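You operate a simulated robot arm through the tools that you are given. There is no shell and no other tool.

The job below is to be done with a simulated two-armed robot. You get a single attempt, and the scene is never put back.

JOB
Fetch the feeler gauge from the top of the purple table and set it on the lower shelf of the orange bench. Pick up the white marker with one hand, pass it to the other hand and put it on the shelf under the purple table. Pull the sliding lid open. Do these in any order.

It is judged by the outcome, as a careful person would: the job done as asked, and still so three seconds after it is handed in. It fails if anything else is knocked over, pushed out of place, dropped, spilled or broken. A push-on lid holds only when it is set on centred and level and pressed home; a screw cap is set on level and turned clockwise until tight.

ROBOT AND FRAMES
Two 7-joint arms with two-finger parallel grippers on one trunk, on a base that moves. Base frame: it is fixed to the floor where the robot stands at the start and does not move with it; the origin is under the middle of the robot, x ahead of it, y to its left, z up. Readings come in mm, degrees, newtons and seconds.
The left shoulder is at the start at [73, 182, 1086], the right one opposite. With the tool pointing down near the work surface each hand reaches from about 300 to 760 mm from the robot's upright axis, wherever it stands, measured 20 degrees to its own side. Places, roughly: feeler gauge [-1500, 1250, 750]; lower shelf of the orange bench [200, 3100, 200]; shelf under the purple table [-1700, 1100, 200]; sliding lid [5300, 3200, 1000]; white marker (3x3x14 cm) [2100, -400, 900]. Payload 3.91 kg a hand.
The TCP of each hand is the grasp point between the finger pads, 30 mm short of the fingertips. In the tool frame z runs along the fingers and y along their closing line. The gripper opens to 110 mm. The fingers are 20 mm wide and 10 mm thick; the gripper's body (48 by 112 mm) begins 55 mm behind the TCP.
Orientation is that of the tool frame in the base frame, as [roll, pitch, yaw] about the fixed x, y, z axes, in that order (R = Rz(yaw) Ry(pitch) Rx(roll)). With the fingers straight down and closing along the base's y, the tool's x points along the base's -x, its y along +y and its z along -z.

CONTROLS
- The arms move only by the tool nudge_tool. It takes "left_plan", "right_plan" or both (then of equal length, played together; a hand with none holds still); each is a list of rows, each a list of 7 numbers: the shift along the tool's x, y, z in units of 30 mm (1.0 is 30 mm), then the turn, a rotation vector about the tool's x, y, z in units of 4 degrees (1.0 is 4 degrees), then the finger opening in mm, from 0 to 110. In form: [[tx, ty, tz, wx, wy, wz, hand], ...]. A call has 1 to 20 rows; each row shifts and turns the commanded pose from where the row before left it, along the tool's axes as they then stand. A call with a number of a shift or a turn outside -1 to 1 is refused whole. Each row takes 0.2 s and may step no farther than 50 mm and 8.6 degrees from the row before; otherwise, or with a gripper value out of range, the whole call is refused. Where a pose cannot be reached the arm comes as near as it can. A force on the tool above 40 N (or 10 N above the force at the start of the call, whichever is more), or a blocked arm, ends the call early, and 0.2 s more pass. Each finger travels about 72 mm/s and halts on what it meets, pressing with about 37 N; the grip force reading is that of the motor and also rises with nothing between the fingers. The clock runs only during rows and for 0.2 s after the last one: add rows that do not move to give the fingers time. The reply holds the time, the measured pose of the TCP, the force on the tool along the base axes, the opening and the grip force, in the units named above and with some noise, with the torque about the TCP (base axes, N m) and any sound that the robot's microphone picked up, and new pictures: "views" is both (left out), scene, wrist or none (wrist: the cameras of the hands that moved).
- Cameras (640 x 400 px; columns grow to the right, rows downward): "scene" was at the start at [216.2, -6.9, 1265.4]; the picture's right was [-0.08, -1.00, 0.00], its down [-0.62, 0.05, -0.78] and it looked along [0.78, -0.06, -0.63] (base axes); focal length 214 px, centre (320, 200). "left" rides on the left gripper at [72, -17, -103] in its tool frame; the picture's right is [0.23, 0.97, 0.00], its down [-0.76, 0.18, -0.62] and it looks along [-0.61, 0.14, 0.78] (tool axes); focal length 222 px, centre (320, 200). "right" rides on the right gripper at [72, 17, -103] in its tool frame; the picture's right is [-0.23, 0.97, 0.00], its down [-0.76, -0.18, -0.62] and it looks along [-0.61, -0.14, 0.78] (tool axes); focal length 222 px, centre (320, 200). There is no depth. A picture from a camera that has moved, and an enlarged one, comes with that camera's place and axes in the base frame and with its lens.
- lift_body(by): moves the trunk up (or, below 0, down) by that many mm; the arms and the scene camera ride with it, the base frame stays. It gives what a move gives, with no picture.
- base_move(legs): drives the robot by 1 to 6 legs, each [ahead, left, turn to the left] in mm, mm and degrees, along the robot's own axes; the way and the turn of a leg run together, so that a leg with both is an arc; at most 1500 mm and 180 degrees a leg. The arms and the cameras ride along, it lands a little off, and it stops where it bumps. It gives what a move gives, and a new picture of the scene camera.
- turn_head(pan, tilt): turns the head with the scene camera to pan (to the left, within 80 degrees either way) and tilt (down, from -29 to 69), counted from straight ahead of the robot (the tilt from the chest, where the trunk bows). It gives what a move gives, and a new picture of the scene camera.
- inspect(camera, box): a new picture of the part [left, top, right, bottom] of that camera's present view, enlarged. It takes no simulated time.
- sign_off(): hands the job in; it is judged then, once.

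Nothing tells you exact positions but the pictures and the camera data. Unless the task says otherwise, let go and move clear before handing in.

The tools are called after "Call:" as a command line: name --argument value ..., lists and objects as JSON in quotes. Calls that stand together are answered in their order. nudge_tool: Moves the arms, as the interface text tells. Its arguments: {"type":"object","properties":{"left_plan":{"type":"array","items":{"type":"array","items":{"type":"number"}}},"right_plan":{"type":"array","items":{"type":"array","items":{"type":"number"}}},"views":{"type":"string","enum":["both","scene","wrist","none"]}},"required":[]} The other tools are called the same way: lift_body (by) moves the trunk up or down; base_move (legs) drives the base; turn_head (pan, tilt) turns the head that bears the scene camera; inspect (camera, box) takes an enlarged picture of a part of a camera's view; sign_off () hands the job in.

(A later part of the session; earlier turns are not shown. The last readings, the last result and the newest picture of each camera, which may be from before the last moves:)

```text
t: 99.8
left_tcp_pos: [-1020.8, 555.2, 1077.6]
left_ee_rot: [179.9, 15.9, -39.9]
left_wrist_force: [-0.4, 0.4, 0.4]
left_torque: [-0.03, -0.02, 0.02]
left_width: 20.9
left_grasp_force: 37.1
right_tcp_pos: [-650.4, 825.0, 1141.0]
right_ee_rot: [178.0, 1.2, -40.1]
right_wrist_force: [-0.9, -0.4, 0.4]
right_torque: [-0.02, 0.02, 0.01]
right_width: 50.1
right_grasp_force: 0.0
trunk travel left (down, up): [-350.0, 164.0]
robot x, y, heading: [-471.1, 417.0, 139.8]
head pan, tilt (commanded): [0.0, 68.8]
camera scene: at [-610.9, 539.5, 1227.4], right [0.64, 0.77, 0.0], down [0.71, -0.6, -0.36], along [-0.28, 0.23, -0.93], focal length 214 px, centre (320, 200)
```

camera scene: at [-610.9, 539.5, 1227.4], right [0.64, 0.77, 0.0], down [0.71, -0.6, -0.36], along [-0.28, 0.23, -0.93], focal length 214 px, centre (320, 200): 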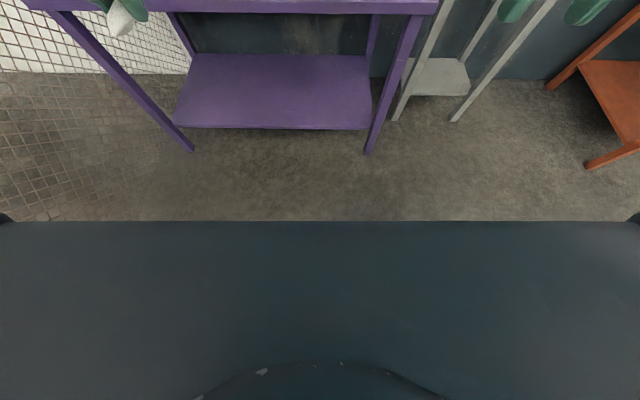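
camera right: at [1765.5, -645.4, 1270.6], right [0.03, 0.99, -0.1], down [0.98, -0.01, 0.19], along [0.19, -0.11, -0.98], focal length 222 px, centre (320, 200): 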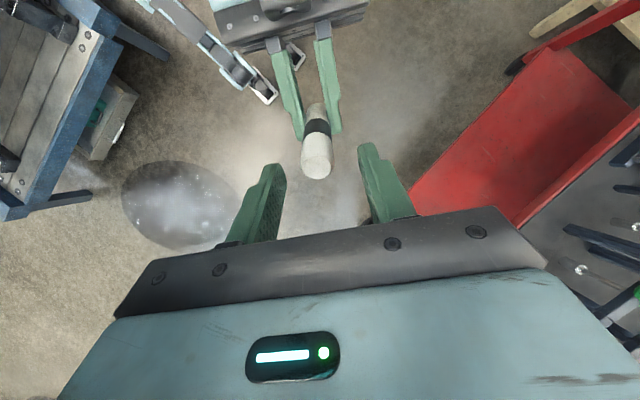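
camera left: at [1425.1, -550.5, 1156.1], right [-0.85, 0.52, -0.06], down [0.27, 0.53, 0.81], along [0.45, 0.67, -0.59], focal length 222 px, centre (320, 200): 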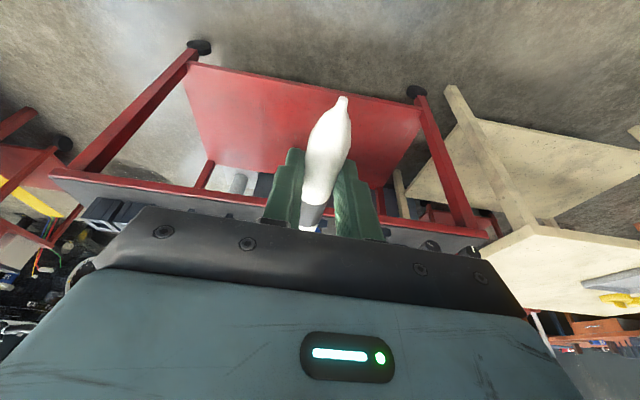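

My base is compact, so close standing is fine. I'll raise the right hand so it will pass above the tabletop, then lower the trunk and bring the left hand down to shelf level while still clear of the table.

Call:
nudge_tool --right_plan '[[0, 0, -0.9, 0, 0, 0, 50], [0, 0, -0.9, 0, 0, 0, 50], [0, 0, -0.9, 0, 0, 0, 50], [0, 0, -0.9, 0, 0, 0, 50], [0, 0, -0.9, 0, 0, 0, 50], [0, 0, -0.9, 0, 0, 0, 50], [0, 0, 0, 0, 0, 0, 50]]' --views "none"

Call:
lift_body --by -345

Call:
turn_head --pan 0 --tilt 15

```text
t: 101.4
left_tcp_pos: [-1019.2, 555.4, 1078.9]
left_ee_rot: [179.9, 15.7, -39.9]
left_wrist_force: [-0.3, 0.0, -0.2]
left_torque: [-0.03, -0.01, -0.01]
left_width: 21.1
left_grasp_force: 36.4
right_tcp_pos: [-649.9, 819.5, 1274.1]
right_ee_rot: [177.9, 1.4, -40.1]
right_wrist_force: [-0.4, 0.6, 0.8]
right_torque: [-0.01, 0.0, 0.0]
right_width: 50.0
right_grasp_force: 0.0
right hand out of reach, approached as far as the arm can: row 5, 6
trunk travel left (down, up): [-350.0, 164.0]
robot x, y, heading: [-461.0, 417.1, 140.1]
head pan, tilt (commanded): [0.0, 68.8]
```

```text
t: 104.7
left_tcp_pos: [-1020.2, 555.9, 731.5]
left_ee_rot: [-180.0, 15.8, -39.9]
left_wrist_force: [0.5, 1.3, -0.8]
left_torque: [0.0, 0.03, -0.01]
left_width: 21.0
left_grasp_force: 36.9
right_tcp_pos: [-743.0, 896.8, 831.0]
right_ee_rot: [177.8, -15.0, -40.1]
right_wrist_force: [-0.2, 0.1, -0.3]
right_torque: [0.02, -0.02, -0.01]
right_width: 49.9
right_grasp_force: 0.0
trunk travel left (down, up): [-5.0, 509.0]
robot x, y, heading: [-462.8, 418.7, 139.9]
head pan, tilt (commanded): [0.0, 68.8]
```

```text
t: 106.0
left_tcp_pos: [-1019.4, 555.1, 732.6]
left_ee_rot: [179.8, 15.8, -39.8]
left_wrist_force: [0.6, 0.2, -1.1]
left_torque: [0.01, -0.02, 0.0]
left_width: 21.3
left_grasp_force: 36.7
right_tcp_pos: [-744.0, 899.1, 833.4]
right_ee_rot: [177.8, -15.1, -40.1]
right_wrist_force: [0.1, -0.1, 0.1]
right_torque: [-0.02, 0.0, 0.03]
right_width: 49.8
right_grasp_force: 0.0
trunk travel left (down, up): [-5.0, 509.0]
robot x, y, heading: [-465.5, 420.7, 140.1]
head pan, tilt (commanded): [0.0, 15.0]
camera scene: at [-726.4, 636.5, 939.9], right [0.64, 0.77, 0.0], down [0.2, -0.17, -0.97], along [-0.74, 0.62, -0.26], focal length 214 px, centre (320, 200)
```

scene: 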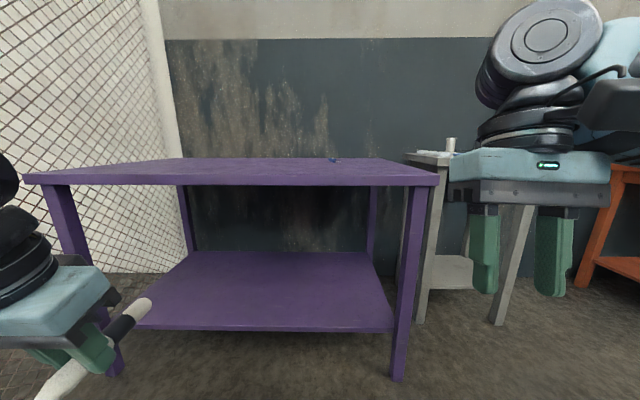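

The trunk bows forward as it lowers, and the view is now just above tabletop level. I'll zoom in to measure the table and shelf heights.

Call:
inspect --camera "scene" --box '[280, 140, 460, 250]'

Call:
inspect --camera "scene" --box '[60, 230, 420, 390]'

```text
3.56 times, centred on (370, 195) of scene
camera zoom: at [-726.4, 636.5, 939.9], right [0.64, 0.77, 0.0], down [0.2, -0.17, -0.97], along [-0.74, 0.62, -0.26], focal length 763 px, centre (142, 218)
```

zoom: 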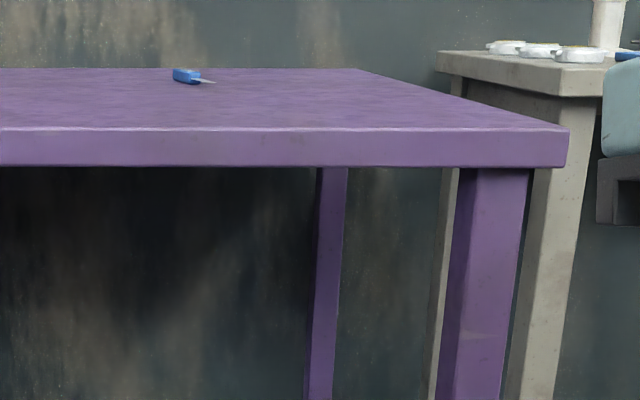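

```text
1.78 times, centred on (240, 310) of scene
camera zoom: at [-726.4, 636.5, 939.9], right [0.64, 0.77, 0.0], down [0.2, -0.17, -0.97], along [-0.74, 0.62, -0.26], focal length 381 px, centre (462, 4)
```

zoom: 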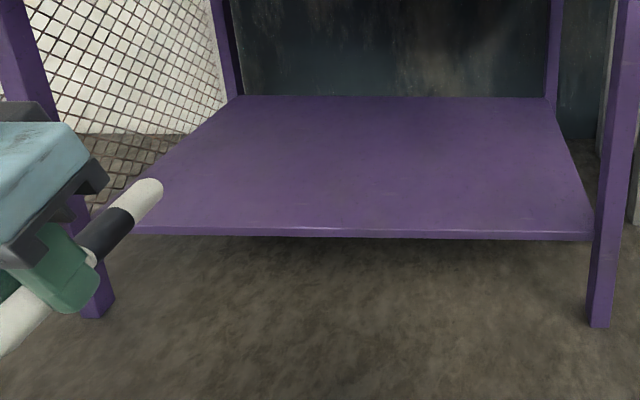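

Measured: tabletop z≈846 with its front edge 602 mm beyond my camera line, shelf top z≈198. I'll lower the left hand to about z 310 while still in front of the table.

Call:
nudge_tool --left_plan '[[0.272, 0, 0.962, 0, 0, 0, 5], [0.272, 0, 0.962, 0, 0, 0, 5], [0.272, 0, 0.962, 0, 0, 0, 5], [0.272, 0, 0.962, 0, 0, 0, 5], [0.272, 0, 0.962, 0, 0, 0, 5], [0.272, 0, 0.962, 0, 0, 0, 5], [0.272, 0, 0.962, 0, 0, 0, 5], [0.272, 0, 0.962, 0, 0, 0, 5], [0.272, 0, 0.962, 0, 0, 0, 5], [0.272, 0, 0.962, 0, 0, 0, 5], [0.272, 0, 0.962, 0, 0, 0, 5], [0.272, 0, 0.962, 0, 0, 0, 5], [0.272, 0, 0.962, 0, 0, 0, 5], [0.272, 0, 0.962, 0, 0, 0, 5], [0, 0, 0, 0, 0, 0, 5]]' --views "both"

```text
t: 109.2
left_tcp_pos: [-1020.1, 556.4, 314.5]
left_ee_rot: [180.0, 15.7, -39.9]
left_wrist_force: [0.1, -0.6, -0.2]
left_torque: [0.02, -0.04, 0.0]
left_width: 21.0
left_grasp_force: 37.0
right_tcp_pos: [-742.9, 897.5, 831.8]
right_ee_rot: [177.8, -15.0, -40.0]
right_wrist_force: [-0.3, -0.6, -0.5]
right_torque: [0.03, 0.0, -0.03]
right_width: 50.2
right_grasp_force: 0.1
trunk travel left (down, up): [-5.0, 509.0]
robot x, y, heading: [-468.1, 419.3, 140.0]
head pan, tilt (commanded): [0.0, 15.0]
camera scene: at [-726.4, 636.5, 939.9], right [0.64, 0.77, 0.0], down [0.2, -0.17, -0.97], along [-0.74, 0.62, -0.26], focal length 214 px, centre (320, 200)
camera left: at [-932.7, 506.7, 392.8], right [-0.46, -0.89, -0.06], down [-0.55, 0.23, 0.81], along [-0.7, 0.4, -0.59], focal length 222 px, centre (320, 200)
```

scene: 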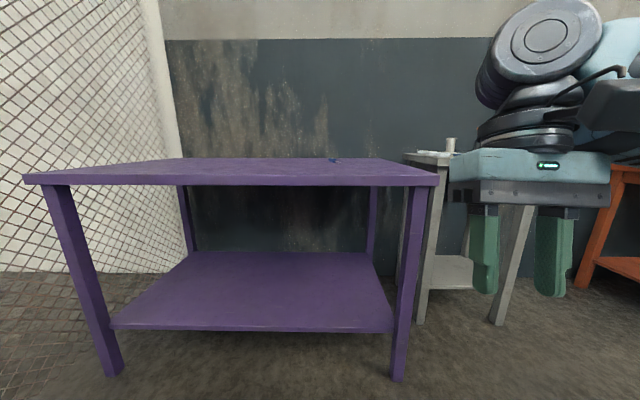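
left: 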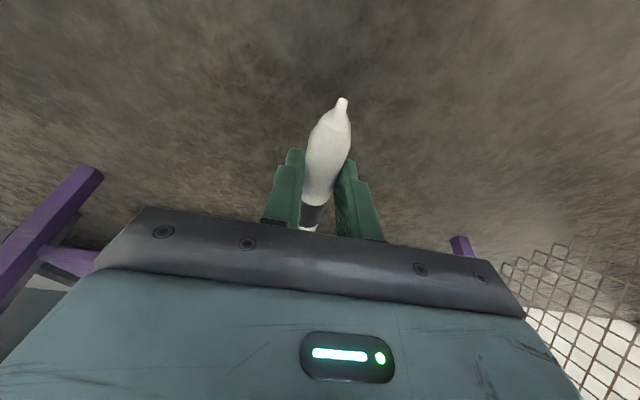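

The left hand is at shelf height. The right hand would hit the tabletop if I drove in now, so I'll tuck it back and out to the right first.

Call:
nudge_tool --right_plan '[[0.93, -0.83, 0.25, 0, 0, 0, 50], [0.93, -0.83, 0.25, 0, 0, 0, 50], [0.93, -0.83, 0.25, 0, 0, 0, 50], [0.93, -0.83, 0.25, 0, 0, 0, 50], [0.93, -0.83, 0.25, 0, 0, 0, 50], [0.93, -0.83, 0.25, 0, 0, 0, 50], [0.93, -0.83, 0.25, 0, 0, 0, 50], [0.93, -0.83, 0.25, 0, 0, 0, 50], [0.93, -0.83, 0.25, 0, 0, 0, 50], [0.93, -0.83, 0.25, 0, 0, 0, 50], [0, 0, 0, 0, 0, 0, 50]]' --views "none"

Call:
turn_head --pan -40 --tilt 30

```text
t: 111.6
left_tcp_pos: [-1020.7, 556.3, 314.3]
left_ee_rot: [179.8, 15.8, -39.9]
left_wrist_force: [-0.4, 0.3, -0.4]
left_torque: [0.02, -0.03, 0.01]
left_width: 21.0
left_grasp_force: 37.1
right_tcp_pos: [-452.4, 812.4, 768.9]
right_ee_rot: [177.7, -15.0, -40.1]
right_wrist_force: [0.0, 0.3, 0.0]
right_torque: [-0.01, -0.02, 0.02]
right_width: 49.9
right_grasp_force: 0.0
right hand out of reach, approached as far as the arm can: row 1, 2, 3, 4, 5, 6, 7, 8, 9, 10
trunk travel left (down, up): [-5.0, 509.0]
robot x, y, heading: [-464.9, 421.4, 139.9]
head pan, tilt (commanded): [0.0, 15.0]
```

```text
t: 112.6
left_tcp_pos: [-1020.3, 557.1, 315.3]
left_ee_rot: [179.9, 15.8, -39.9]
left_wrist_force: [-0.1, -0.3, 0.1]
left_torque: [0.02, -0.02, 0.02]
left_width: 20.9
left_grasp_force: 37.1
right_tcp_pos: [-451.8, 813.4, 769.1]
right_ee_rot: [177.7, -15.1, -40.1]
right_wrist_force: [0.7, 0.0, -0.6]
right_torque: [0.0, 0.03, 0.01]
right_width: 50.5
right_grasp_force: 0.2
trunk travel left (down, up): [-5.0, 509.0]
robot x, y, heading: [-462.7, 420.8, 140.1]
head pan, tilt (commanded): [-40.0, 30.0]
camera scene: at [-670.6, 665.5, 915.8], right [0.98, 0.17, 0.0], down [0.09, -0.49, -0.87], along [-0.15, 0.85, -0.5], focal length 214 px, centre (320, 200)
```

scene: 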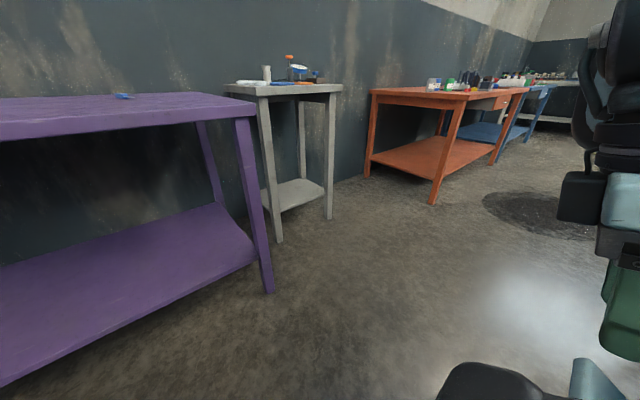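

The right hand is tucked. I'll check the left arm's shape before driving under the table.

Call:
turn_head --pan 45 --tilt 45

```text
t: 114.2
left_tcp_pos: [-1021.0, 556.6, 315.3]
left_ee_rot: [179.9, 15.7, -39.9]
left_wrist_force: [-0.4, -0.3, -0.6]
left_torque: [0.01, -0.01, -0.01]
left_width: 20.9
left_grasp_force: 37.0
right_tcp_pos: [-450.9, 812.4, 768.8]
right_ee_rot: [177.8, -15.0, -40.2]
right_wrist_force: [-0.3, -0.9, -0.2]
right_torque: [-0.02, 0.01, 0.01]
right_width: 49.7
right_grasp_force: 0.0
trunk travel left (down, up): [-5.0, 509.0]
robot x, y, heading: [-461.5, 418.8, 140.1]
head pan, tilt (commanded): [45.0, 45.0]
camera scene: at [-735.9, 569.4, 893.1], right [-0.09, 1.0, 0.0], down [0.7, 0.06, -0.71], along [-0.7, -0.06, -0.71], focal length 214 px, centre (320, 200)
```

scene: 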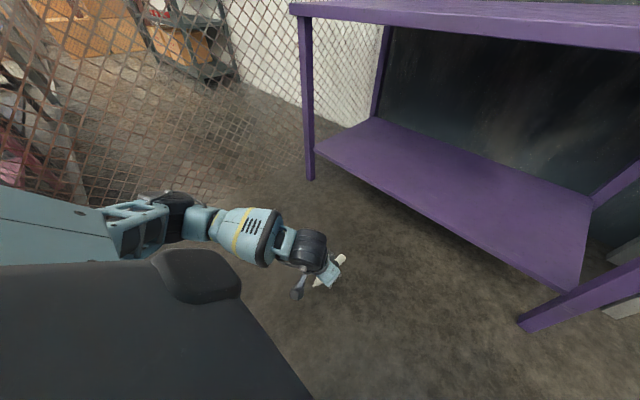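

The left arm is low and clear of the table. I'll drive forward so the hand goes over the shelf.

Call:
base_move --legs '[[545, 0, 0]]'

Call:
inspect --camera "left" --box '[0, 0, 640, 400]'

```text
t: 117.4
left_tcp_pos: [-1445.2, 917.3, 315.9]
left_ee_rot: [179.9, 15.8, -40.3]
left_wrist_force: [-0.5, 0.0, -0.9]
left_torque: [-0.02, -0.03, -0.01]
left_width: 21.1
left_grasp_force: 37.2
right_tcp_pos: [-874.8, 1169.4, 769.7]
right_ee_rot: [177.7, -15.0, -40.4]
right_wrist_force: [0.1, -0.3, -0.3]
right_torque: [0.01, 0.02, -0.03]
right_width: 50.0
right_grasp_force: 0.0
trunk travel left (down, up): [-5.0, 509.0]
robot x, y, heading: [-890.6, 775.1, 139.6]
head pan, tilt (commanded): [45.0, 45.0]
camera scene: at [-1159.2, 928.2, 893.1], right [-0.08, 1.0, 0.0], down [0.7, 0.06, -0.71], along [-0.7, -0.06, -0.71], focal length 214 px, centre (320, 200)
```

scene: 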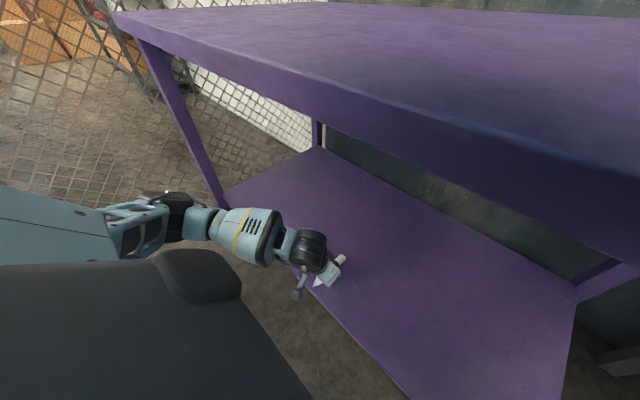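

```text
1.00 times, centred on (320, 200) of left (not enlarged: the box is as wide or as high as the picture)
camera zoom: at [-1356.4, 866.4, 393.2], right [-0.46, -0.89, -0.06], down [-0.54, 0.23, 0.81], along [-0.7, 0.41, -0.59], focal length 222 px, centre (320, 200)
```

zoom: 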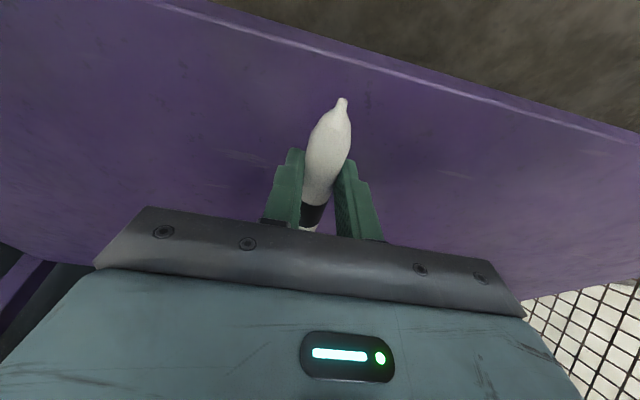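

The hand is over the shelf's front strip. I'll reach 80 mm deeper, then lower towards the shelf.

Call:
nudge_tool --left_plan '[[-0.866, 0, 0.245, 0, 0, 0, 5], [-0.866, 0, 0.245, 0, 0, 0, 5], [-0.866, 0, 0.245, 0, 0, 0, 5], [0.2, 0, 0.7, 0, 0, 0, 5], [0.2, 0, 0.7, 0, 0, 0, 5], [0.2, 0, 0.7, 0, 0, 0, 5], [0, 0, 0, 0, 0, 0, 5]]' --views "both"

```text
t: 118.8
left_tcp_pos: [-1509.9, 976.2, 271.3]
left_ee_rot: [-179.4, 17.6, -39.8]
left_wrist_force: [12.7, -9.7, 47.5]
left_torque: [-0.76, -0.04, 0.4]
left_width: 20.9
left_grasp_force: 36.6
right_tcp_pos: [-873.3, 1168.4, 770.1]
right_ee_rot: [177.6, -14.9, -40.2]
right_wrist_force: [0.2, 0.7, -0.5]
right_torque: [-0.03, 0.02, -0.02]
right_width: 50.0
right_grasp_force: 0.1
trunk travel left (down, up): [-5.0, 509.0]
robot x, y, heading: [-890.1, 776.3, 140.1]
head pan, tilt (commanded): [45.0, 45.0]
stopped in row 7 (left hand): the force on the tool passed its limit at 160 N (the readings are from after the stop); the commanded pose is now the measured one
camera scene: at [-1156.7, 925.7, 894.1], right [-0.09, 1.0, 0.0], down [0.7, 0.06, -0.71], along [-0.71, -0.06, -0.71], focal length 214 px, centre (320, 200)
camera left: at [-1421.8, 924.2, 347.1], right [-0.46, -0.88, -0.08], down [-0.53, 0.2, 0.82], along [-0.71, 0.42, -0.56], focal length 222 px, centre (320, 200)
```

scene: 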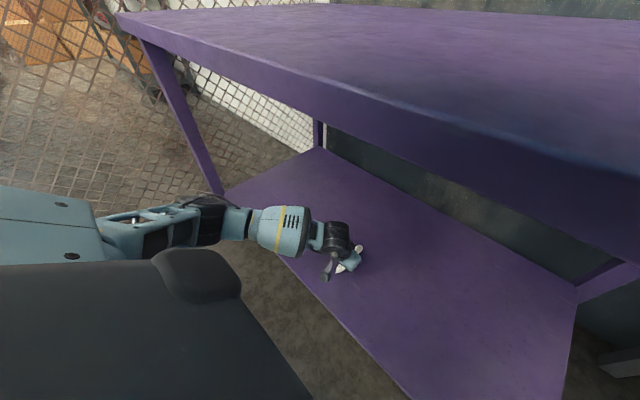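
left: 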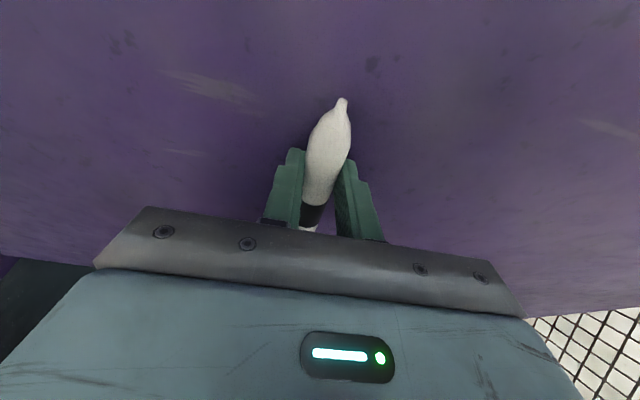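

There's firm contact already at TCP z≈271, so the shelf is at about 240, higher than I first estimated. I'll ease up by small steps to relieve the force.

Call:
nudge_tool --left_plan '[[-0.02, 0, -0.08, 0, 0, 0, 5], [0, 0, 0, 0, 0, 0, 5]]' --views "wrist"

```text
t: 119.4
left_tcp_pos: [-1510.1, 976.3, 270.9]
left_ee_rot: [-179.5, 17.5, -39.9]
left_wrist_force: [5.3, -3.8, 48.3]
left_torque: [-0.61, 0.19, 0.24]
left_width: 20.9
left_grasp_force: 36.9
right_tcp_pos: [-872.7, 1169.1, 770.4]
right_ee_rot: [177.7, -14.8, -40.2]
right_wrist_force: [-0.2, -0.1, 1.1]
right_torque: [0.02, 0.0, -0.03]
right_width: 50.1
right_grasp_force: 0.1
trunk travel left (down, up): [-5.0, 509.0]
robot x, y, heading: [-888.6, 777.8, 139.8]
head pan, tilt (commanded): [45.0, 45.0]
camera left: at [-1421.7, 924.5, 347.1], right [-0.46, -0.88, -0.08], down [-0.53, 0.21, 0.82], along [-0.71, 0.42, -0.56], focal length 222 px, centre (320, 200)
```

left: 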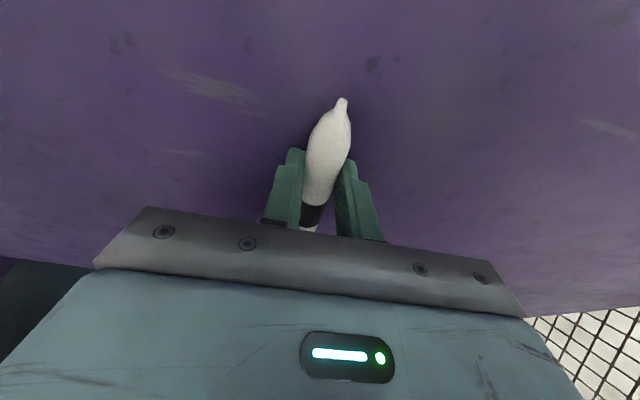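

Call:
nudge_tool --left_plan '[[-0.03, 0, -0.1, 0, 0, 0, 5], [-0.03, 0, -0.1, 0, 0, 0, 5], [0, 0, 0, 0, 0, 0, 5]]' --views "none"

Call:
turn_head --pan 35 --tilt 60

Call:
inspect --camera "scene" --box '[200, 40, 440, 190]'

```text
t: 120.2
left_tcp_pos: [-1508.2, 973.9, 272.2]
left_ee_rot: [-179.8, 16.8, -39.9]
left_wrist_force: [-3.0, 3.3, 10.3]
left_torque: [-0.02, 0.15, -0.07]
left_width: 20.8
left_grasp_force: 37.3
right_tcp_pos: [-874.6, 1169.4, 769.6]
right_ee_rot: [177.7, -15.0, -40.2]
right_wrist_force: [-0.1, -0.3, -1.2]
right_torque: [-0.03, 0.01, -0.01]
right_width: 50.4
right_grasp_force: 0.1
trunk travel left (down, up): [-5.0, 509.0]
robot x, y, heading: [-888.8, 775.7, 139.8]
head pan, tilt (commanded): [45.0, 45.0]
```

```text
t: 121.0
left_tcp_pos: [-1507.7, 972.4, 272.9]
left_ee_rot: [-179.7, 16.8, -39.9]
left_wrist_force: [-2.1, -2.7, 6.1]
left_torque: [-0.15, 0.08, 0.0]
left_width: 21.0
left_grasp_force: 36.6
right_tcp_pos: [-875.1, 1167.9, 768.7]
right_ee_rot: [177.7, -15.1, -40.2]
right_wrist_force: [-0.6, -0.6, -0.7]
right_torque: [-0.03, 0.01, -0.02]
right_width: 49.9
right_grasp_force: 0.0
trunk travel left (down, up): [-5.0, 509.0]
robot x, y, heading: [-889.6, 778.1, 139.7]
head pan, tilt (commanded): [35.0, 60.0]
camera scene: at [-1144.2, 939.6, 873.8], right [0.09, 1.0, 0.0], down [0.86, -0.08, -0.5], along [-0.5, 0.04, -0.87], focal length 214 px, centre (320, 200)
```

scene: 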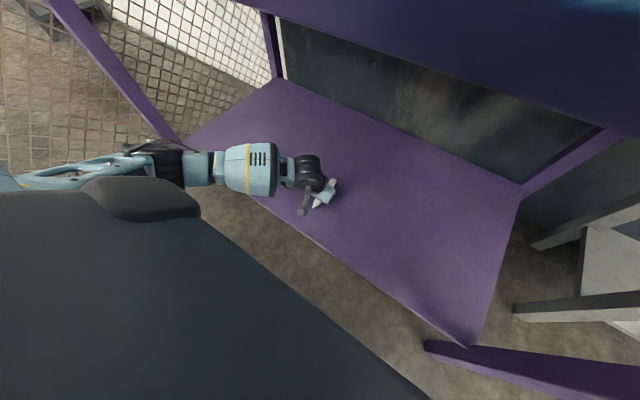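

```text
2.67 times, centred on (320, 115) of scene
camera zoom: at [-1144.2, 939.6, 873.8], right [0.09, 1.0, 0.0], down [0.86, -0.08, -0.5], along [-0.5, 0.04, -0.87], focal length 572 px, centre (320, 427)
```

zoom: 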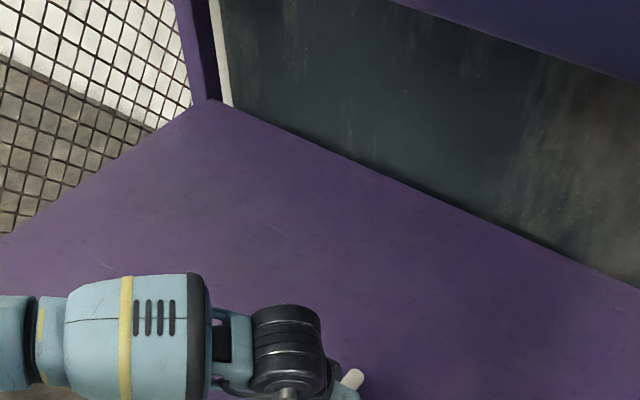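

Contact is now light, about 6 N, so the marker is resting on the shelf. I'll open the left hand gently.

Call:
nudge_tool --left_plan '[[0, 0, 0, 0, 0, 0, 24], [0, 0, 0, 0, 0, 0, 28], [0, 0, 0, 0, 0, 0, 34], [0, 0, 0, 0, 0, 0, 45], [0, 0, 0, 0, 0, 0, 60], [0, 0, 0, 0, 0, 0, 60], [0, 0, 0, 0, 0, 0, 60]]' --views "wrist"

```text
t: 122.6
left_tcp_pos: [-1508.3, 975.2, 272.7]
left_ee_rot: [-179.6, 16.9, -39.9]
left_wrist_force: [-0.3, -0.3, 0.1]
left_torque: [-0.02, 0.03, 0.0]
left_width: 59.7
left_grasp_force: 0.1
right_tcp_pos: [-874.4, 1169.5, 770.3]
right_ee_rot: [177.8, -14.9, -40.2]
right_wrist_force: [0.0, 0.4, -0.4]
right_torque: [-0.01, 0.01, 0.01]
right_width: 50.2
right_grasp_force: 0.0
trunk travel left (down, up): [-5.0, 509.0]
robot x, y, heading: [-887.1, 780.5, 140.1]
head pan, tilt (commanded): [35.0, 60.0]
camera left: at [-1420.3, 923.0, 348.9], right [-0.46, -0.89, -0.07], down [-0.54, 0.21, 0.82], along [-0.71, 0.41, -0.57], focal length 222 px, centre (320, 200)
```

left: 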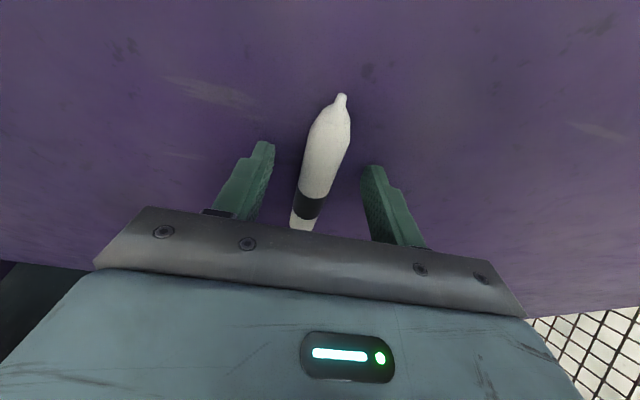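

The marker is lying on the shelf. I'll raise the left hand off it and check.

Call:
nudge_tool --left_plan '[[0, 0, -0.4, 0, 0, 0, 60], [0, 0, -0.8, 0, 0, 0, 60], [0, 0, -0.8, 0, 0, 0, 60], [0, 0, -0.8, 0, 0, 0, 60], [0, 0, 0, 0, 0, 0, 60]]' --views "wrist"

```text
t: 123.8
left_tcp_pos: [-1490.0, 956.8, 354.2]
left_ee_rot: [-179.6, 17.0, -39.9]
left_wrist_force: [-1.0, 0.1, 0.2]
left_torque: [0.03, 0.01, 0.01]
left_width: 59.9
left_grasp_force: 0.1
right_tcp_pos: [-873.7, 1171.3, 768.5]
right_ee_rot: [177.6, -15.0, -40.2]
right_wrist_force: [0.3, 0.6, -0.5]
right_torque: [0.02, 0.02, 0.02]
right_width: 50.0
right_grasp_force: 0.1
trunk travel left (down, up): [-5.0, 509.0]
robot x, y, heading: [-892.4, 774.9, 140.0]
head pan, tilt (commanded): [35.0, 60.0]
camera left: at [-1401.2, 905.7, 430.4], right [-0.46, -0.88, -0.07], down [-0.54, 0.21, 0.82], along [-0.71, 0.41, -0.57], focal length 222 px, centre (320, 200)
```

left: 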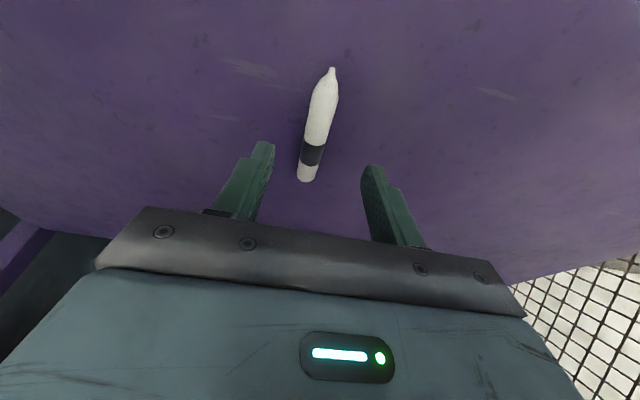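

The marker rests on the purple table's shelf, well inside the edge. Next I'll back out and raise the trunk for the gauge.

Call:
base_move --legs '[[-560, 0, 0]]'

Call:
lift_body --by 345

Call:
turn_head --pan 0 --tilt 35

```text
t: 127.0
left_tcp_pos: [-1058.5, 596.3, 353.8]
left_ee_rot: [-179.7, 16.9, -40.2]
left_wrist_force: [-0.6, 0.5, 0.2]
left_torque: [0.01, 0.02, 0.02]
left_width: 60.0
left_grasp_force: 0.0
right_tcp_pos: [-443.4, 805.7, 769.3]
right_ee_rot: [177.7, -15.0, -40.5]
right_wrist_force: [0.7, 0.0, -0.1]
right_torque: [0.02, 0.03, 0.02]
right_width: 50.2
right_grasp_force: 0.1
trunk travel left (down, up): [-5.0, 509.0]
robot x, y, heading: [-459.8, 408.8, 139.7]
head pan, tilt (commanded): [35.0, 60.0]
camera scene: at [-714.1, 577.1, 873.7], right [0.09, 1.0, 0.0], down [0.86, -0.08, -0.5], along [-0.5, 0.05, -0.87], focal length 214 px, centre (320, 200)
```

scene: 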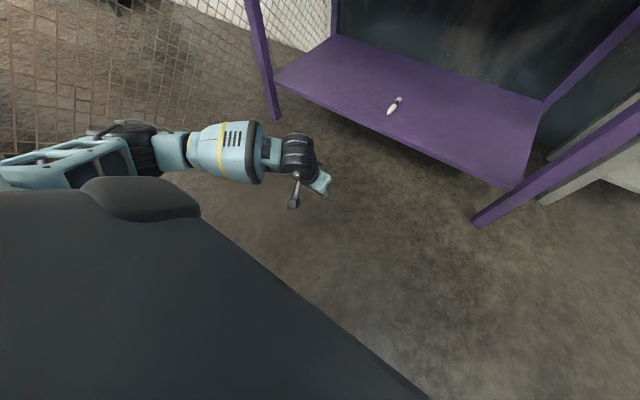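

```text
t: 130.4
left_tcp_pos: [-1058.6, 595.5, 697.9]
left_ee_rot: [-179.7, 16.7, -40.2]
left_wrist_force: [0.1, 0.6, 0.2]
left_torque: [-0.03, 0.0, 0.04]
left_width: 60.1
left_grasp_force: 0.0
right_tcp_pos: [-442.9, 806.3, 1113.7]
right_ee_rot: [177.7, -15.2, -40.4]
right_wrist_force: [0.3, -0.1, -0.3]
right_torque: [-0.01, -0.01, 0.02]
right_width: 49.9
right_grasp_force: 0.1
trunk travel left (down, up): [-350.0, 164.0]
robot x, y, heading: [-455.9, 413.9, 139.5]
head pan, tilt (commanded): [35.0, 60.0]
```

```text
t: 131.4
left_tcp_pos: [-1059.2, 596.8, 697.9]
left_ee_rot: [-179.6, 16.9, -40.2]
left_wrist_force: [-1.1, 0.3, -0.5]
left_torque: [0.02, 0.0, -0.04]
left_width: 59.9
left_grasp_force: 0.0
right_tcp_pos: [-443.2, 806.0, 1115.8]
right_ee_rot: [177.7, -14.9, -40.6]
right_wrist_force: [0.0, -0.3, -0.7]
right_torque: [0.0, -0.01, 0.0]
right_width: 50.2
right_grasp_force: 0.0
trunk travel left (down, up): [-350.0, 164.0]
robot x, y, heading: [-455.6, 412.4, 139.8]
head pan, tilt (commanded): [0.0, 35.0]
camera scene: at [-628.7, 554.3, 1271.0], right [0.65, 0.76, 0.0], down [0.44, -0.37, -0.82], along [-0.62, 0.53, -0.57], focal length 214 px, centre (320, 200)
```

scene: 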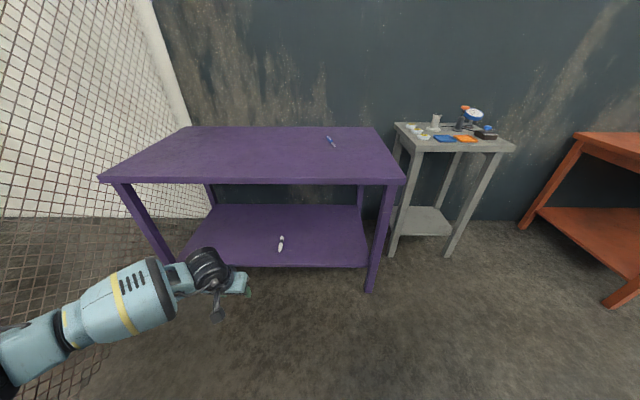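

The marker is clearly visible lying on the shelf. I'll raise the left hand above table height and drive to the table's front right for the gauge.

Call:
nudge_tool --left_plan '[[-0.29, 0, -0.957, 0, 0, 0, 60], [-0.29, 0, -0.957, 0, 0, 0, 60], [-0.29, 0, -0.957, 0, 0, 0, 60], [-0.29, 0, -0.957, 0, 0, 0, 60], [-0.29, 0, -0.957, 0, 0, 0, 60], [-0.29, 0, -0.957, 0, 0, 0, 60], [-0.29, 0, -0.957, 0, 0, 0, 60], [-0.29, 0, -0.957, 0, 0, 0, 60], [-0.29, 0, -0.957, 0, 0, 0, 60], [-0.29, 0, -0.957, 0, 0, 0, 60], [-0.29, 0, -0.957, 0, 0, 0, 60], [0, 0, 0, 0, 0, 0, 60]]' --views "none"

Call:
base_move --legs '[[540, -240, 0]]'

```text
t: 134.0
left_tcp_pos: [-1058.9, 592.2, 1029.8]
left_ee_rot: [-179.6, 17.0, -40.2]
left_wrist_force: [0.1, 0.1, 0.1]
left_torque: [0.02, 0.0, 0.01]
left_width: 60.1
left_grasp_force: 0.1
right_tcp_pos: [-442.4, 806.2, 1115.3]
right_ee_rot: [177.7, -15.0, -40.5]
right_wrist_force: [0.5, 0.6, 0.0]
right_torque: [0.01, 0.02, 0.02]
right_width: 50.1
right_grasp_force: 0.1
trunk travel left (down, up): [-350.0, 164.0]
robot x, y, heading: [-458.3, 413.1, 139.7]
head pan, tilt (commanded): [0.0, 35.0]
```

```text
t: 137.5
left_tcp_pos: [-1327.7, 1143.1, 1029.2]
left_ee_rot: [-179.6, 16.8, -39.8]
left_wrist_force: [0.0, -0.2, -0.1]
left_torque: [-0.03, 0.03, 0.02]
left_width: 59.9
left_grasp_force: 0.1
right_tcp_pos: [-712.9, 1360.4, 1114.0]
right_ee_rot: [177.7, -15.0, -40.1]
right_wrist_force: [-0.7, 0.1, -0.2]
right_torque: [0.03, 0.0, 0.0]
right_width: 50.1
right_grasp_force: 0.1
trunk travel left (down, up): [-350.0, 164.0]
robot x, y, heading: [-727.4, 967.7, 140.0]
head pan, tilt (commanded): [0.0, 35.0]
camera scene: at [-896.9, 1108.6, 1271.0], right [0.64, 0.77, 0.0], down [0.44, -0.37, -0.82], along [-0.63, 0.53, -0.57], focal length 214 px, centre (320, 200)
```

scene: 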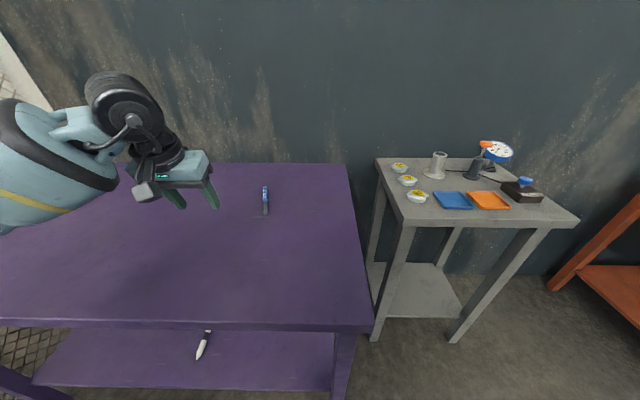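

Call:
inspect --camera "scene" --box '[220, 160, 320, 230]'

Call:
inspect --camera "left" --box '[0, 0, 640, 400]'

```text
5.71 times, centred on (270, 195) of scene
camera zoom: at [-896.9, 1108.6, 1271.0], right [0.64, 0.77, 0.0], down [0.44, -0.37, -0.82], along [-0.63, 0.53, -0.57], focal length 1226 px, centre (606, 229)
```

zoom: 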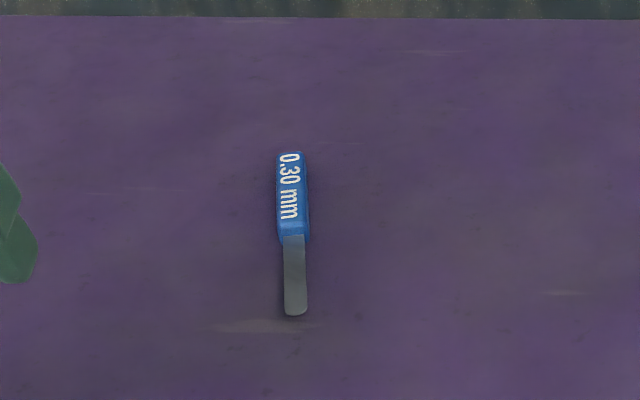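

```text
1.00 times, centred on (320, 200) of left (not enlarged: the box is as wide or as high as the picture)
camera zoom: at [-1239.8, 1092.2, 1106.2], right [-0.46, -0.89, -0.07], down [-0.54, 0.21, 0.82], along [-0.71, 0.41, -0.57], focal length 222 px, centre (320, 200)
```

zoom: 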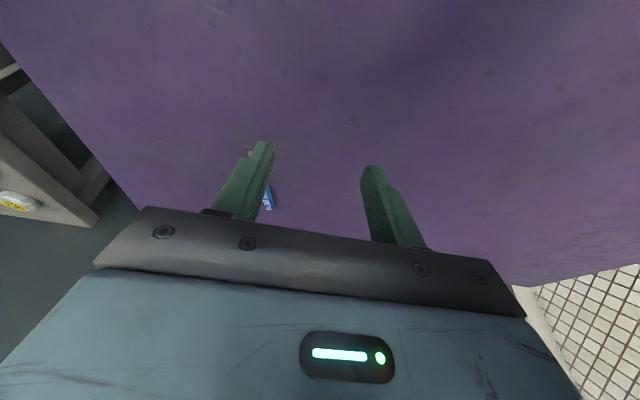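

The gauge has a blue handle about 19 mm wide and 95 mm long, with its blade toward me. I'll move 95 mm closer, yaw the left hand about 12° to match it, and hover above.

Call:
base_move --legs '[[95, 0, 0]]'

Call:
nudge_tool --left_plan '[[0, 0, 0, -0.297, 0, -0.98, 60], [0, 0, 0, -0.297, 0, -0.98, 60], [0, 0, 0, -0.297, 0, -0.98, 60], [0, 0, 0, 0, 0, 0, 60]]' --views "none"

```text
t: 138.6
left_tcp_pos: [-1399.5, 1203.2, 1028.9]
left_ee_rot: [-179.7, 16.8, -39.9]
left_wrist_force: [-0.2, 0.8, -0.2]
left_torque: [0.05, -0.03, 0.0]
left_width: 60.2
left_grasp_force: 0.1
right_tcp_pos: [-785.8, 1420.2, 1114.7]
right_ee_rot: [177.7, -15.0, -40.1]
right_wrist_force: [0.6, 0.4, -0.2]
right_torque: [-0.01, 0.0, 0.02]
right_width: 50.1
right_grasp_force: 0.0
trunk travel left (down, up): [-350.0, 164.0]
robot x, y, heading: [-799.9, 1028.7, 140.1]
head pan, tilt (commanded): [0.0, 35.0]
camera scene: at [-969.2, 1169.0, 1271.0], right [0.64, 0.77, 0.0], down [0.44, -0.37, -0.82], along [-0.63, 0.53, -0.57], focal length 214 px, centre (320, 200)
```

scene: 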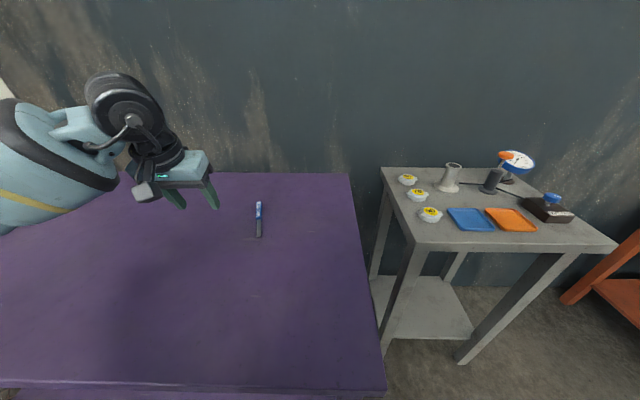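

```text
t: 139.6
left_tcp_pos: [-1399.8, 1203.0, 1030.4]
left_ee_rot: [-179.7, 16.8, -27.3]
left_wrist_force: [0.1, -1.0, -0.8]
left_torque: [0.0, -0.01, -0.02]
left_width: 60.0
left_grasp_force: 0.0
right_tcp_pos: [-785.4, 1421.8, 1114.6]
right_ee_rot: [177.7, -15.0, -40.1]
right_wrist_force: [-0.4, 0.4, 0.2]
right_torque: [-0.03, 0.01, -0.02]
right_width: 50.1
right_grasp_force: 0.1
trunk travel left (down, up): [-350.0, 164.0]
robot x, y, heading: [-802.2, 1023.9, 139.8]
head pan, tilt (commanded): [0.0, 35.0]
```

Call:
inspect --camera "scene" --box '[210, 185, 310, 255]'

```text
5.71 times, centred on (260, 220) of scene
camera zoom: at [-968.8, 1168.6, 1271.0], right [0.64, 0.77, 0.0], down [0.44, -0.37, -0.82], along [-0.63, 0.53, -0.57], focal length 1226 px, centre (663, 86)
```

zoom: 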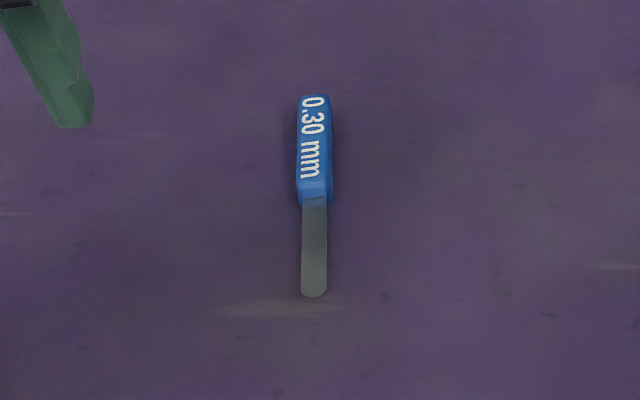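

Call:
nudge_tool --left_plan '[[-0.605, -0.462, 0.53, 0, 0, 0, 60], [-0.605, -0.462, 0.53, 0, 0, 0, 60], [-0.605, -0.462, 0.53, 0, 0, 0, 60], [-0.605, -0.462, 0.53, 0, 0, 0, 60], [-0.605, -0.462, 0.53, 0, 0, 0, 60], [-0.605, -0.462, 0.53, 0, 0, 0, 60], [-0.605, -0.462, 0.53, 0, 0, 0, 60], [0, 0, 0, 0, 0, 0, 60]]' --views "both"

```text
t: 141.4
left_tcp_pos: [-1490.9, 1361.7, 960.1]
left_ee_rot: [-179.5, 16.8, -27.5]
left_wrist_force: [-0.2, 0.1, 0.8]
left_torque: [-0.02, 0.0, 0.02]
left_width: 59.8
left_grasp_force: 0.1
right_tcp_pos: [-785.3, 1420.7, 1115.1]
right_ee_rot: [178.0, -15.0, -40.1]
right_wrist_force: [0.3, 0.5, 0.0]
right_torque: [0.02, 0.0, 0.01]
right_width: 49.9
right_grasp_force: 0.0
trunk travel left (down, up): [-350.0, 164.0]
robot x, y, heading: [-800.2, 1025.8, 140.1]
head pan, tilt (commanded): [0.0, 35.0]
camera scene: at [-968.9, 1167.9, 1271.1], right [0.64, 0.77, 0.0], down [0.44, -0.37, -0.82], along [-0.63, 0.53, -0.57], focal length 214 px, centre (320, 200)
camera left: at [-1394.1, 1330.7, 1036.7], right [-0.26, -0.96, -0.07], down [-0.57, 0.09, 0.82], along [-0.78, 0.25, -0.57], focal length 222 px, centre (320, 200)
```

scene: 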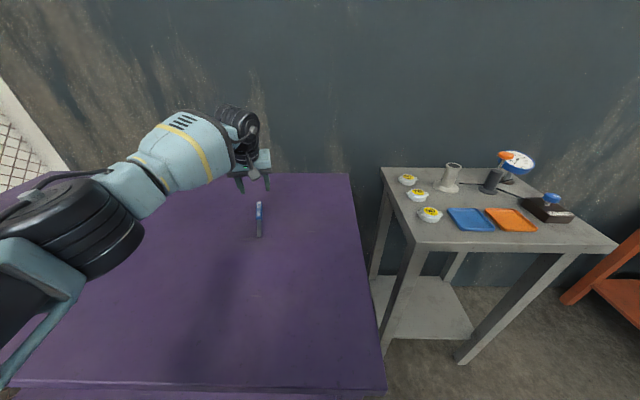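
left: 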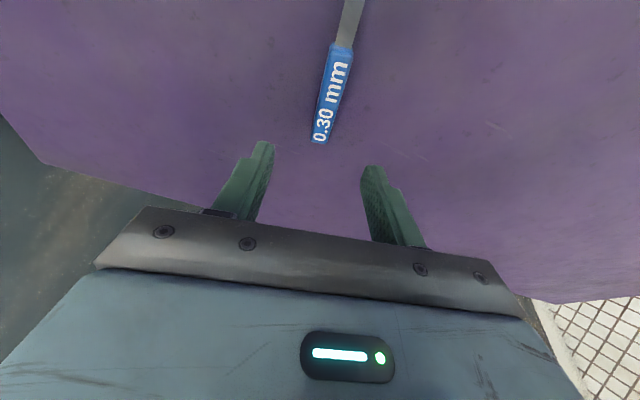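

The gauge is right under the open fingers and aligned. I'll descend to just above the tabletop.

Call:
nudge_tool --left_plan '[[0.24, 0, 0.797, 0, 0, 0, 60], [0.24, 0, 0.797, 0, 0, 0, 60], [0.19, 0, 0.64, 0, 0, 0, 60], [0, 0, 0, 0, 0, 0, 60]]' --views "both"

Call:
inspect --camera "scene" --box '[210, 165, 310, 245]'

```text
t: 142.4
left_tcp_pos: [-1491.0, 1360.2, 891.1]
left_ee_rot: [-179.7, 16.7, -27.5]
left_wrist_force: [0.3, -0.3, 0.3]
left_torque: [0.01, 0.01, 0.05]
left_width: 60.0
left_grasp_force: 0.0
right_tcp_pos: [-785.2, 1420.6, 1113.7]
right_ee_rot: [177.6, -15.1, -40.1]
right_wrist_force: [0.5, -0.2, 0.1]
right_torque: [0.02, 0.04, -0.01]
right_width: 50.1
right_grasp_force: 0.1
trunk travel left (down, up): [-350.0, 164.0]
robot x, y, heading: [-797.9, 1027.8, 140.2]
head pan, tilt (commanded): [0.0, 35.0]
camera scene: at [-968.6, 1168.5, 1271.1], right [0.64, 0.77, 0.0], down [0.44, -0.37, -0.82], along [-0.63, 0.53, -0.57], focal length 214 px, centre (320, 200)
camera left: at [-1393.8, 1329.3, 968.0], right [-0.26, -0.96, -0.07], down [-0.57, 0.09, 0.82], along [-0.78, 0.25, -0.57], focal length 222 px, centre (320, 200)
```

scene: 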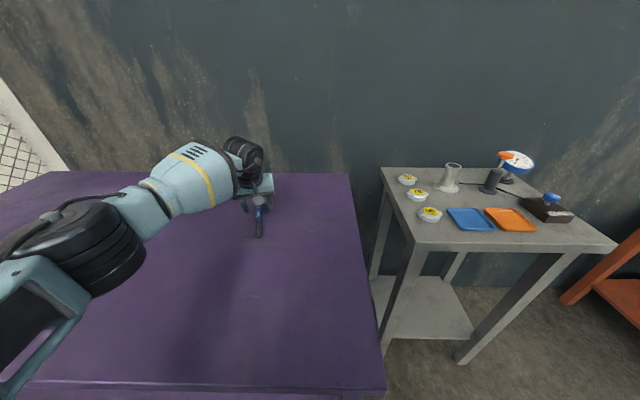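
left: 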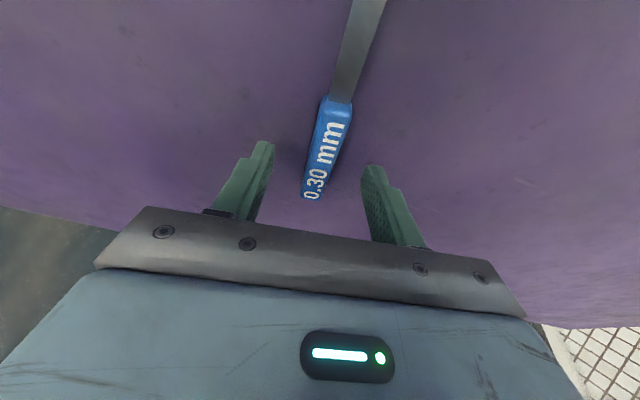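

```text
5.00 times, centred on (260, 205) of scene
camera zoom: at [-968.6, 1168.5, 1271.1], right [0.64, 0.77, 0.0], down [0.44, -0.37, -0.82], along [-0.63, 0.53, -0.57], focal length 1072 px, centre (620, 175)
```

zoom: 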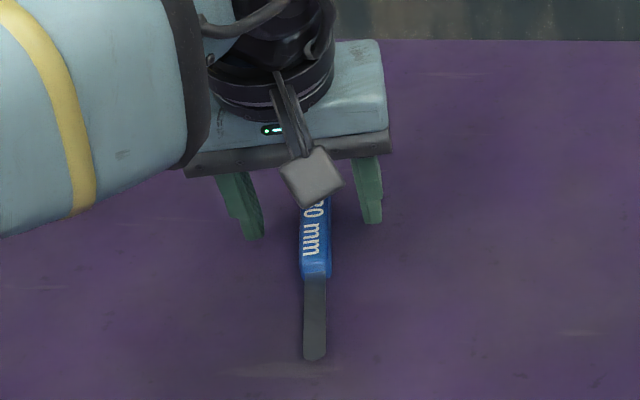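

Call:
nudge_tool --left_plan '[[0.05, 0, 0.16, 0, 0, 0, 60], [0.05, 0, 0.16, 0, 0, 0, 60], [0, 0, 0, 0, 0, 0, 60]]' --views "none"

```text
t: 143.2
left_tcp_pos: [-1490.5, 1361.7, 882.0]
left_ee_rot: [-179.6, 17.0, -27.5]
left_wrist_force: [-1.7, 0.3, 5.6]
left_torque: [-0.19, 0.16, -0.06]
left_width: 60.3
left_grasp_force: 0.4
right_tcp_pos: [-784.5, 1420.8, 1114.4]
right_ee_rot: [177.6, -15.0, -40.2]
right_wrist_force: [0.7, -0.6, 0.5]
right_torque: [-0.01, 0.01, 0.0]
right_width: 50.2
right_grasp_force: 0.1
trunk travel left (down, up): [-350.0, 164.0]
robot x, y, heading: [-801.4, 1025.8, 140.1]
head pan, tilt (commanded): [0.0, 35.0]
```

The fingertips are just touching the table. I'll lift 1.5 mm and close on the handle.

Call:
nudge_tool --left_plan '[[-0.015, 0, -0.05, 0, 0, 0, 60], [0, 0, 0, 0, 0, 0, 40], [0, 0, 0, 0, 0, 0, 25], [0, 0, 0, 0, 0, 0, 5], [0, 0, 0, 0, 0, 0, 5], [0, 0, 0, 0, 0, 0, 5], [0, 0, 0, 0, 0, 0, 5]]' --views "wrist"

```text
t: 144.8
left_tcp_pos: [-1489.7, 1361.0, 882.9]
left_ee_rot: [-179.6, 16.8, -27.5]
left_wrist_force: [0.1, 0.4, 0.0]
left_torque: [0.01, 0.01, 0.02]
left_width: 17.2
left_grasp_force: 37.0
right_tcp_pos: [-784.2, 1420.8, 1114.8]
right_ee_rot: [177.8, -14.9, -40.1]
right_wrist_force: [-0.9, 0.1, 0.2]
right_torque: [0.01, -0.02, -0.01]
right_width: 49.9
right_grasp_force: 0.0
trunk travel left (down, up): [-350.0, 164.0]
robot x, y, heading: [-802.6, 1022.5, 140.0]
head pan, tilt (commanded): [0.0, 35.0]
camera left: at [-1393.4, 1329.5, 959.1], right [-0.26, -0.96, -0.07], down [-0.57, 0.09, 0.82], along [-0.78, 0.25, -0.57], focal length 222 px, centre (320, 200)
```

left: 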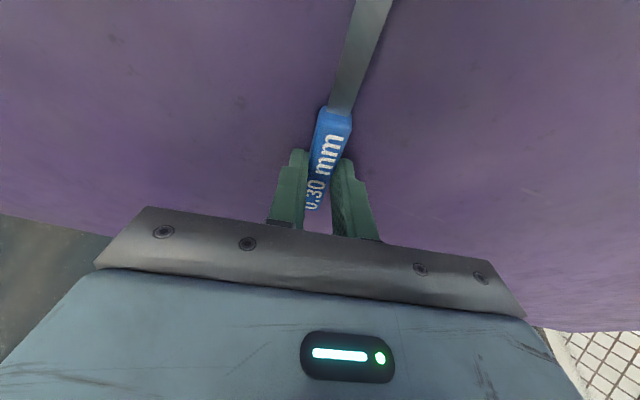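

The gauge handle is gripped, at 17 mm width and 37 N. I'll lift it straight up.

Call:
nudge_tool --left_plan '[[-0.15, 0, -0.48, 0, 0, 0, 3], [-0.27, 0, -0.9, 0, 0, 0, 3], [-0.27, 0, -0.9, 0, 0, 0, 3], [-0.27, 0, -0.9, 0, 0, 0, 3], [-0.27, 0, -0.9, 0, 0, 0, 3], [-0.27, 0, -0.9, 0, 0, 0, 3], [0, 0, 0, 0, 0, 0, 3]]' --views "both"

```text
t: 146.4
left_tcp_pos: [-1494.5, 1360.3, 1038.7]
left_ee_rot: [-179.6, 17.0, -27.5]
left_wrist_force: [0.2, 0.1, -0.1]
left_torque: [0.02, 0.02, -0.01]
left_width: 16.8
left_grasp_force: 36.6
right_tcp_pos: [-784.6, 1421.5, 1113.8]
right_ee_rot: [177.9, -15.0, -40.2]
right_wrist_force: [-0.4, 0.3, -1.4]
right_torque: [-0.01, 0.01, 0.0]
right_width: 50.1
right_grasp_force: 0.1
trunk travel left (down, up): [-350.0, 164.0]
robot x, y, heading: [-801.3, 1028.4, 140.1]
head pan, tilt (commanded): [0.0, 35.0]
camera scene: at [-969.2, 1168.5, 1271.0], right [0.64, 0.77, 0.0], down [0.44, -0.37, -0.82], along [-0.63, 0.53, -0.57], focal length 214 px, centre (320, 200)
camera left: at [-1396.2, 1329.4, 1116.4], right [-0.26, -0.96, -0.07], down [-0.57, 0.09, 0.82], along [-0.78, 0.25, -0.57], focal length 222 px, centre (320, 200)
```

scene: 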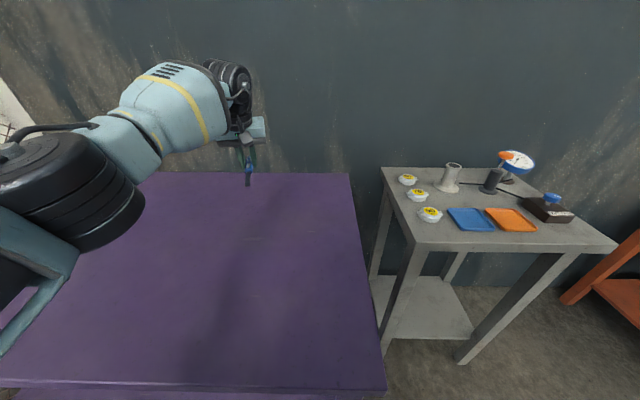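
left: 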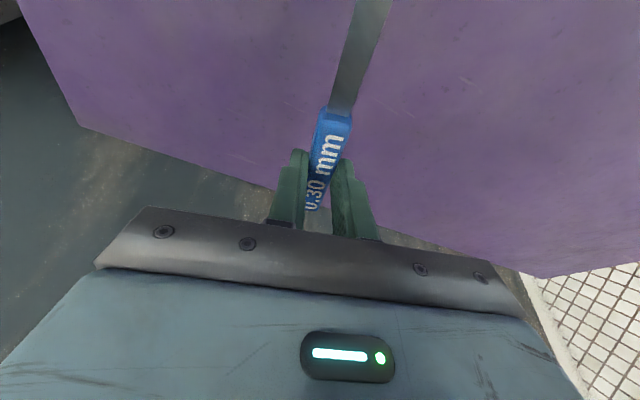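

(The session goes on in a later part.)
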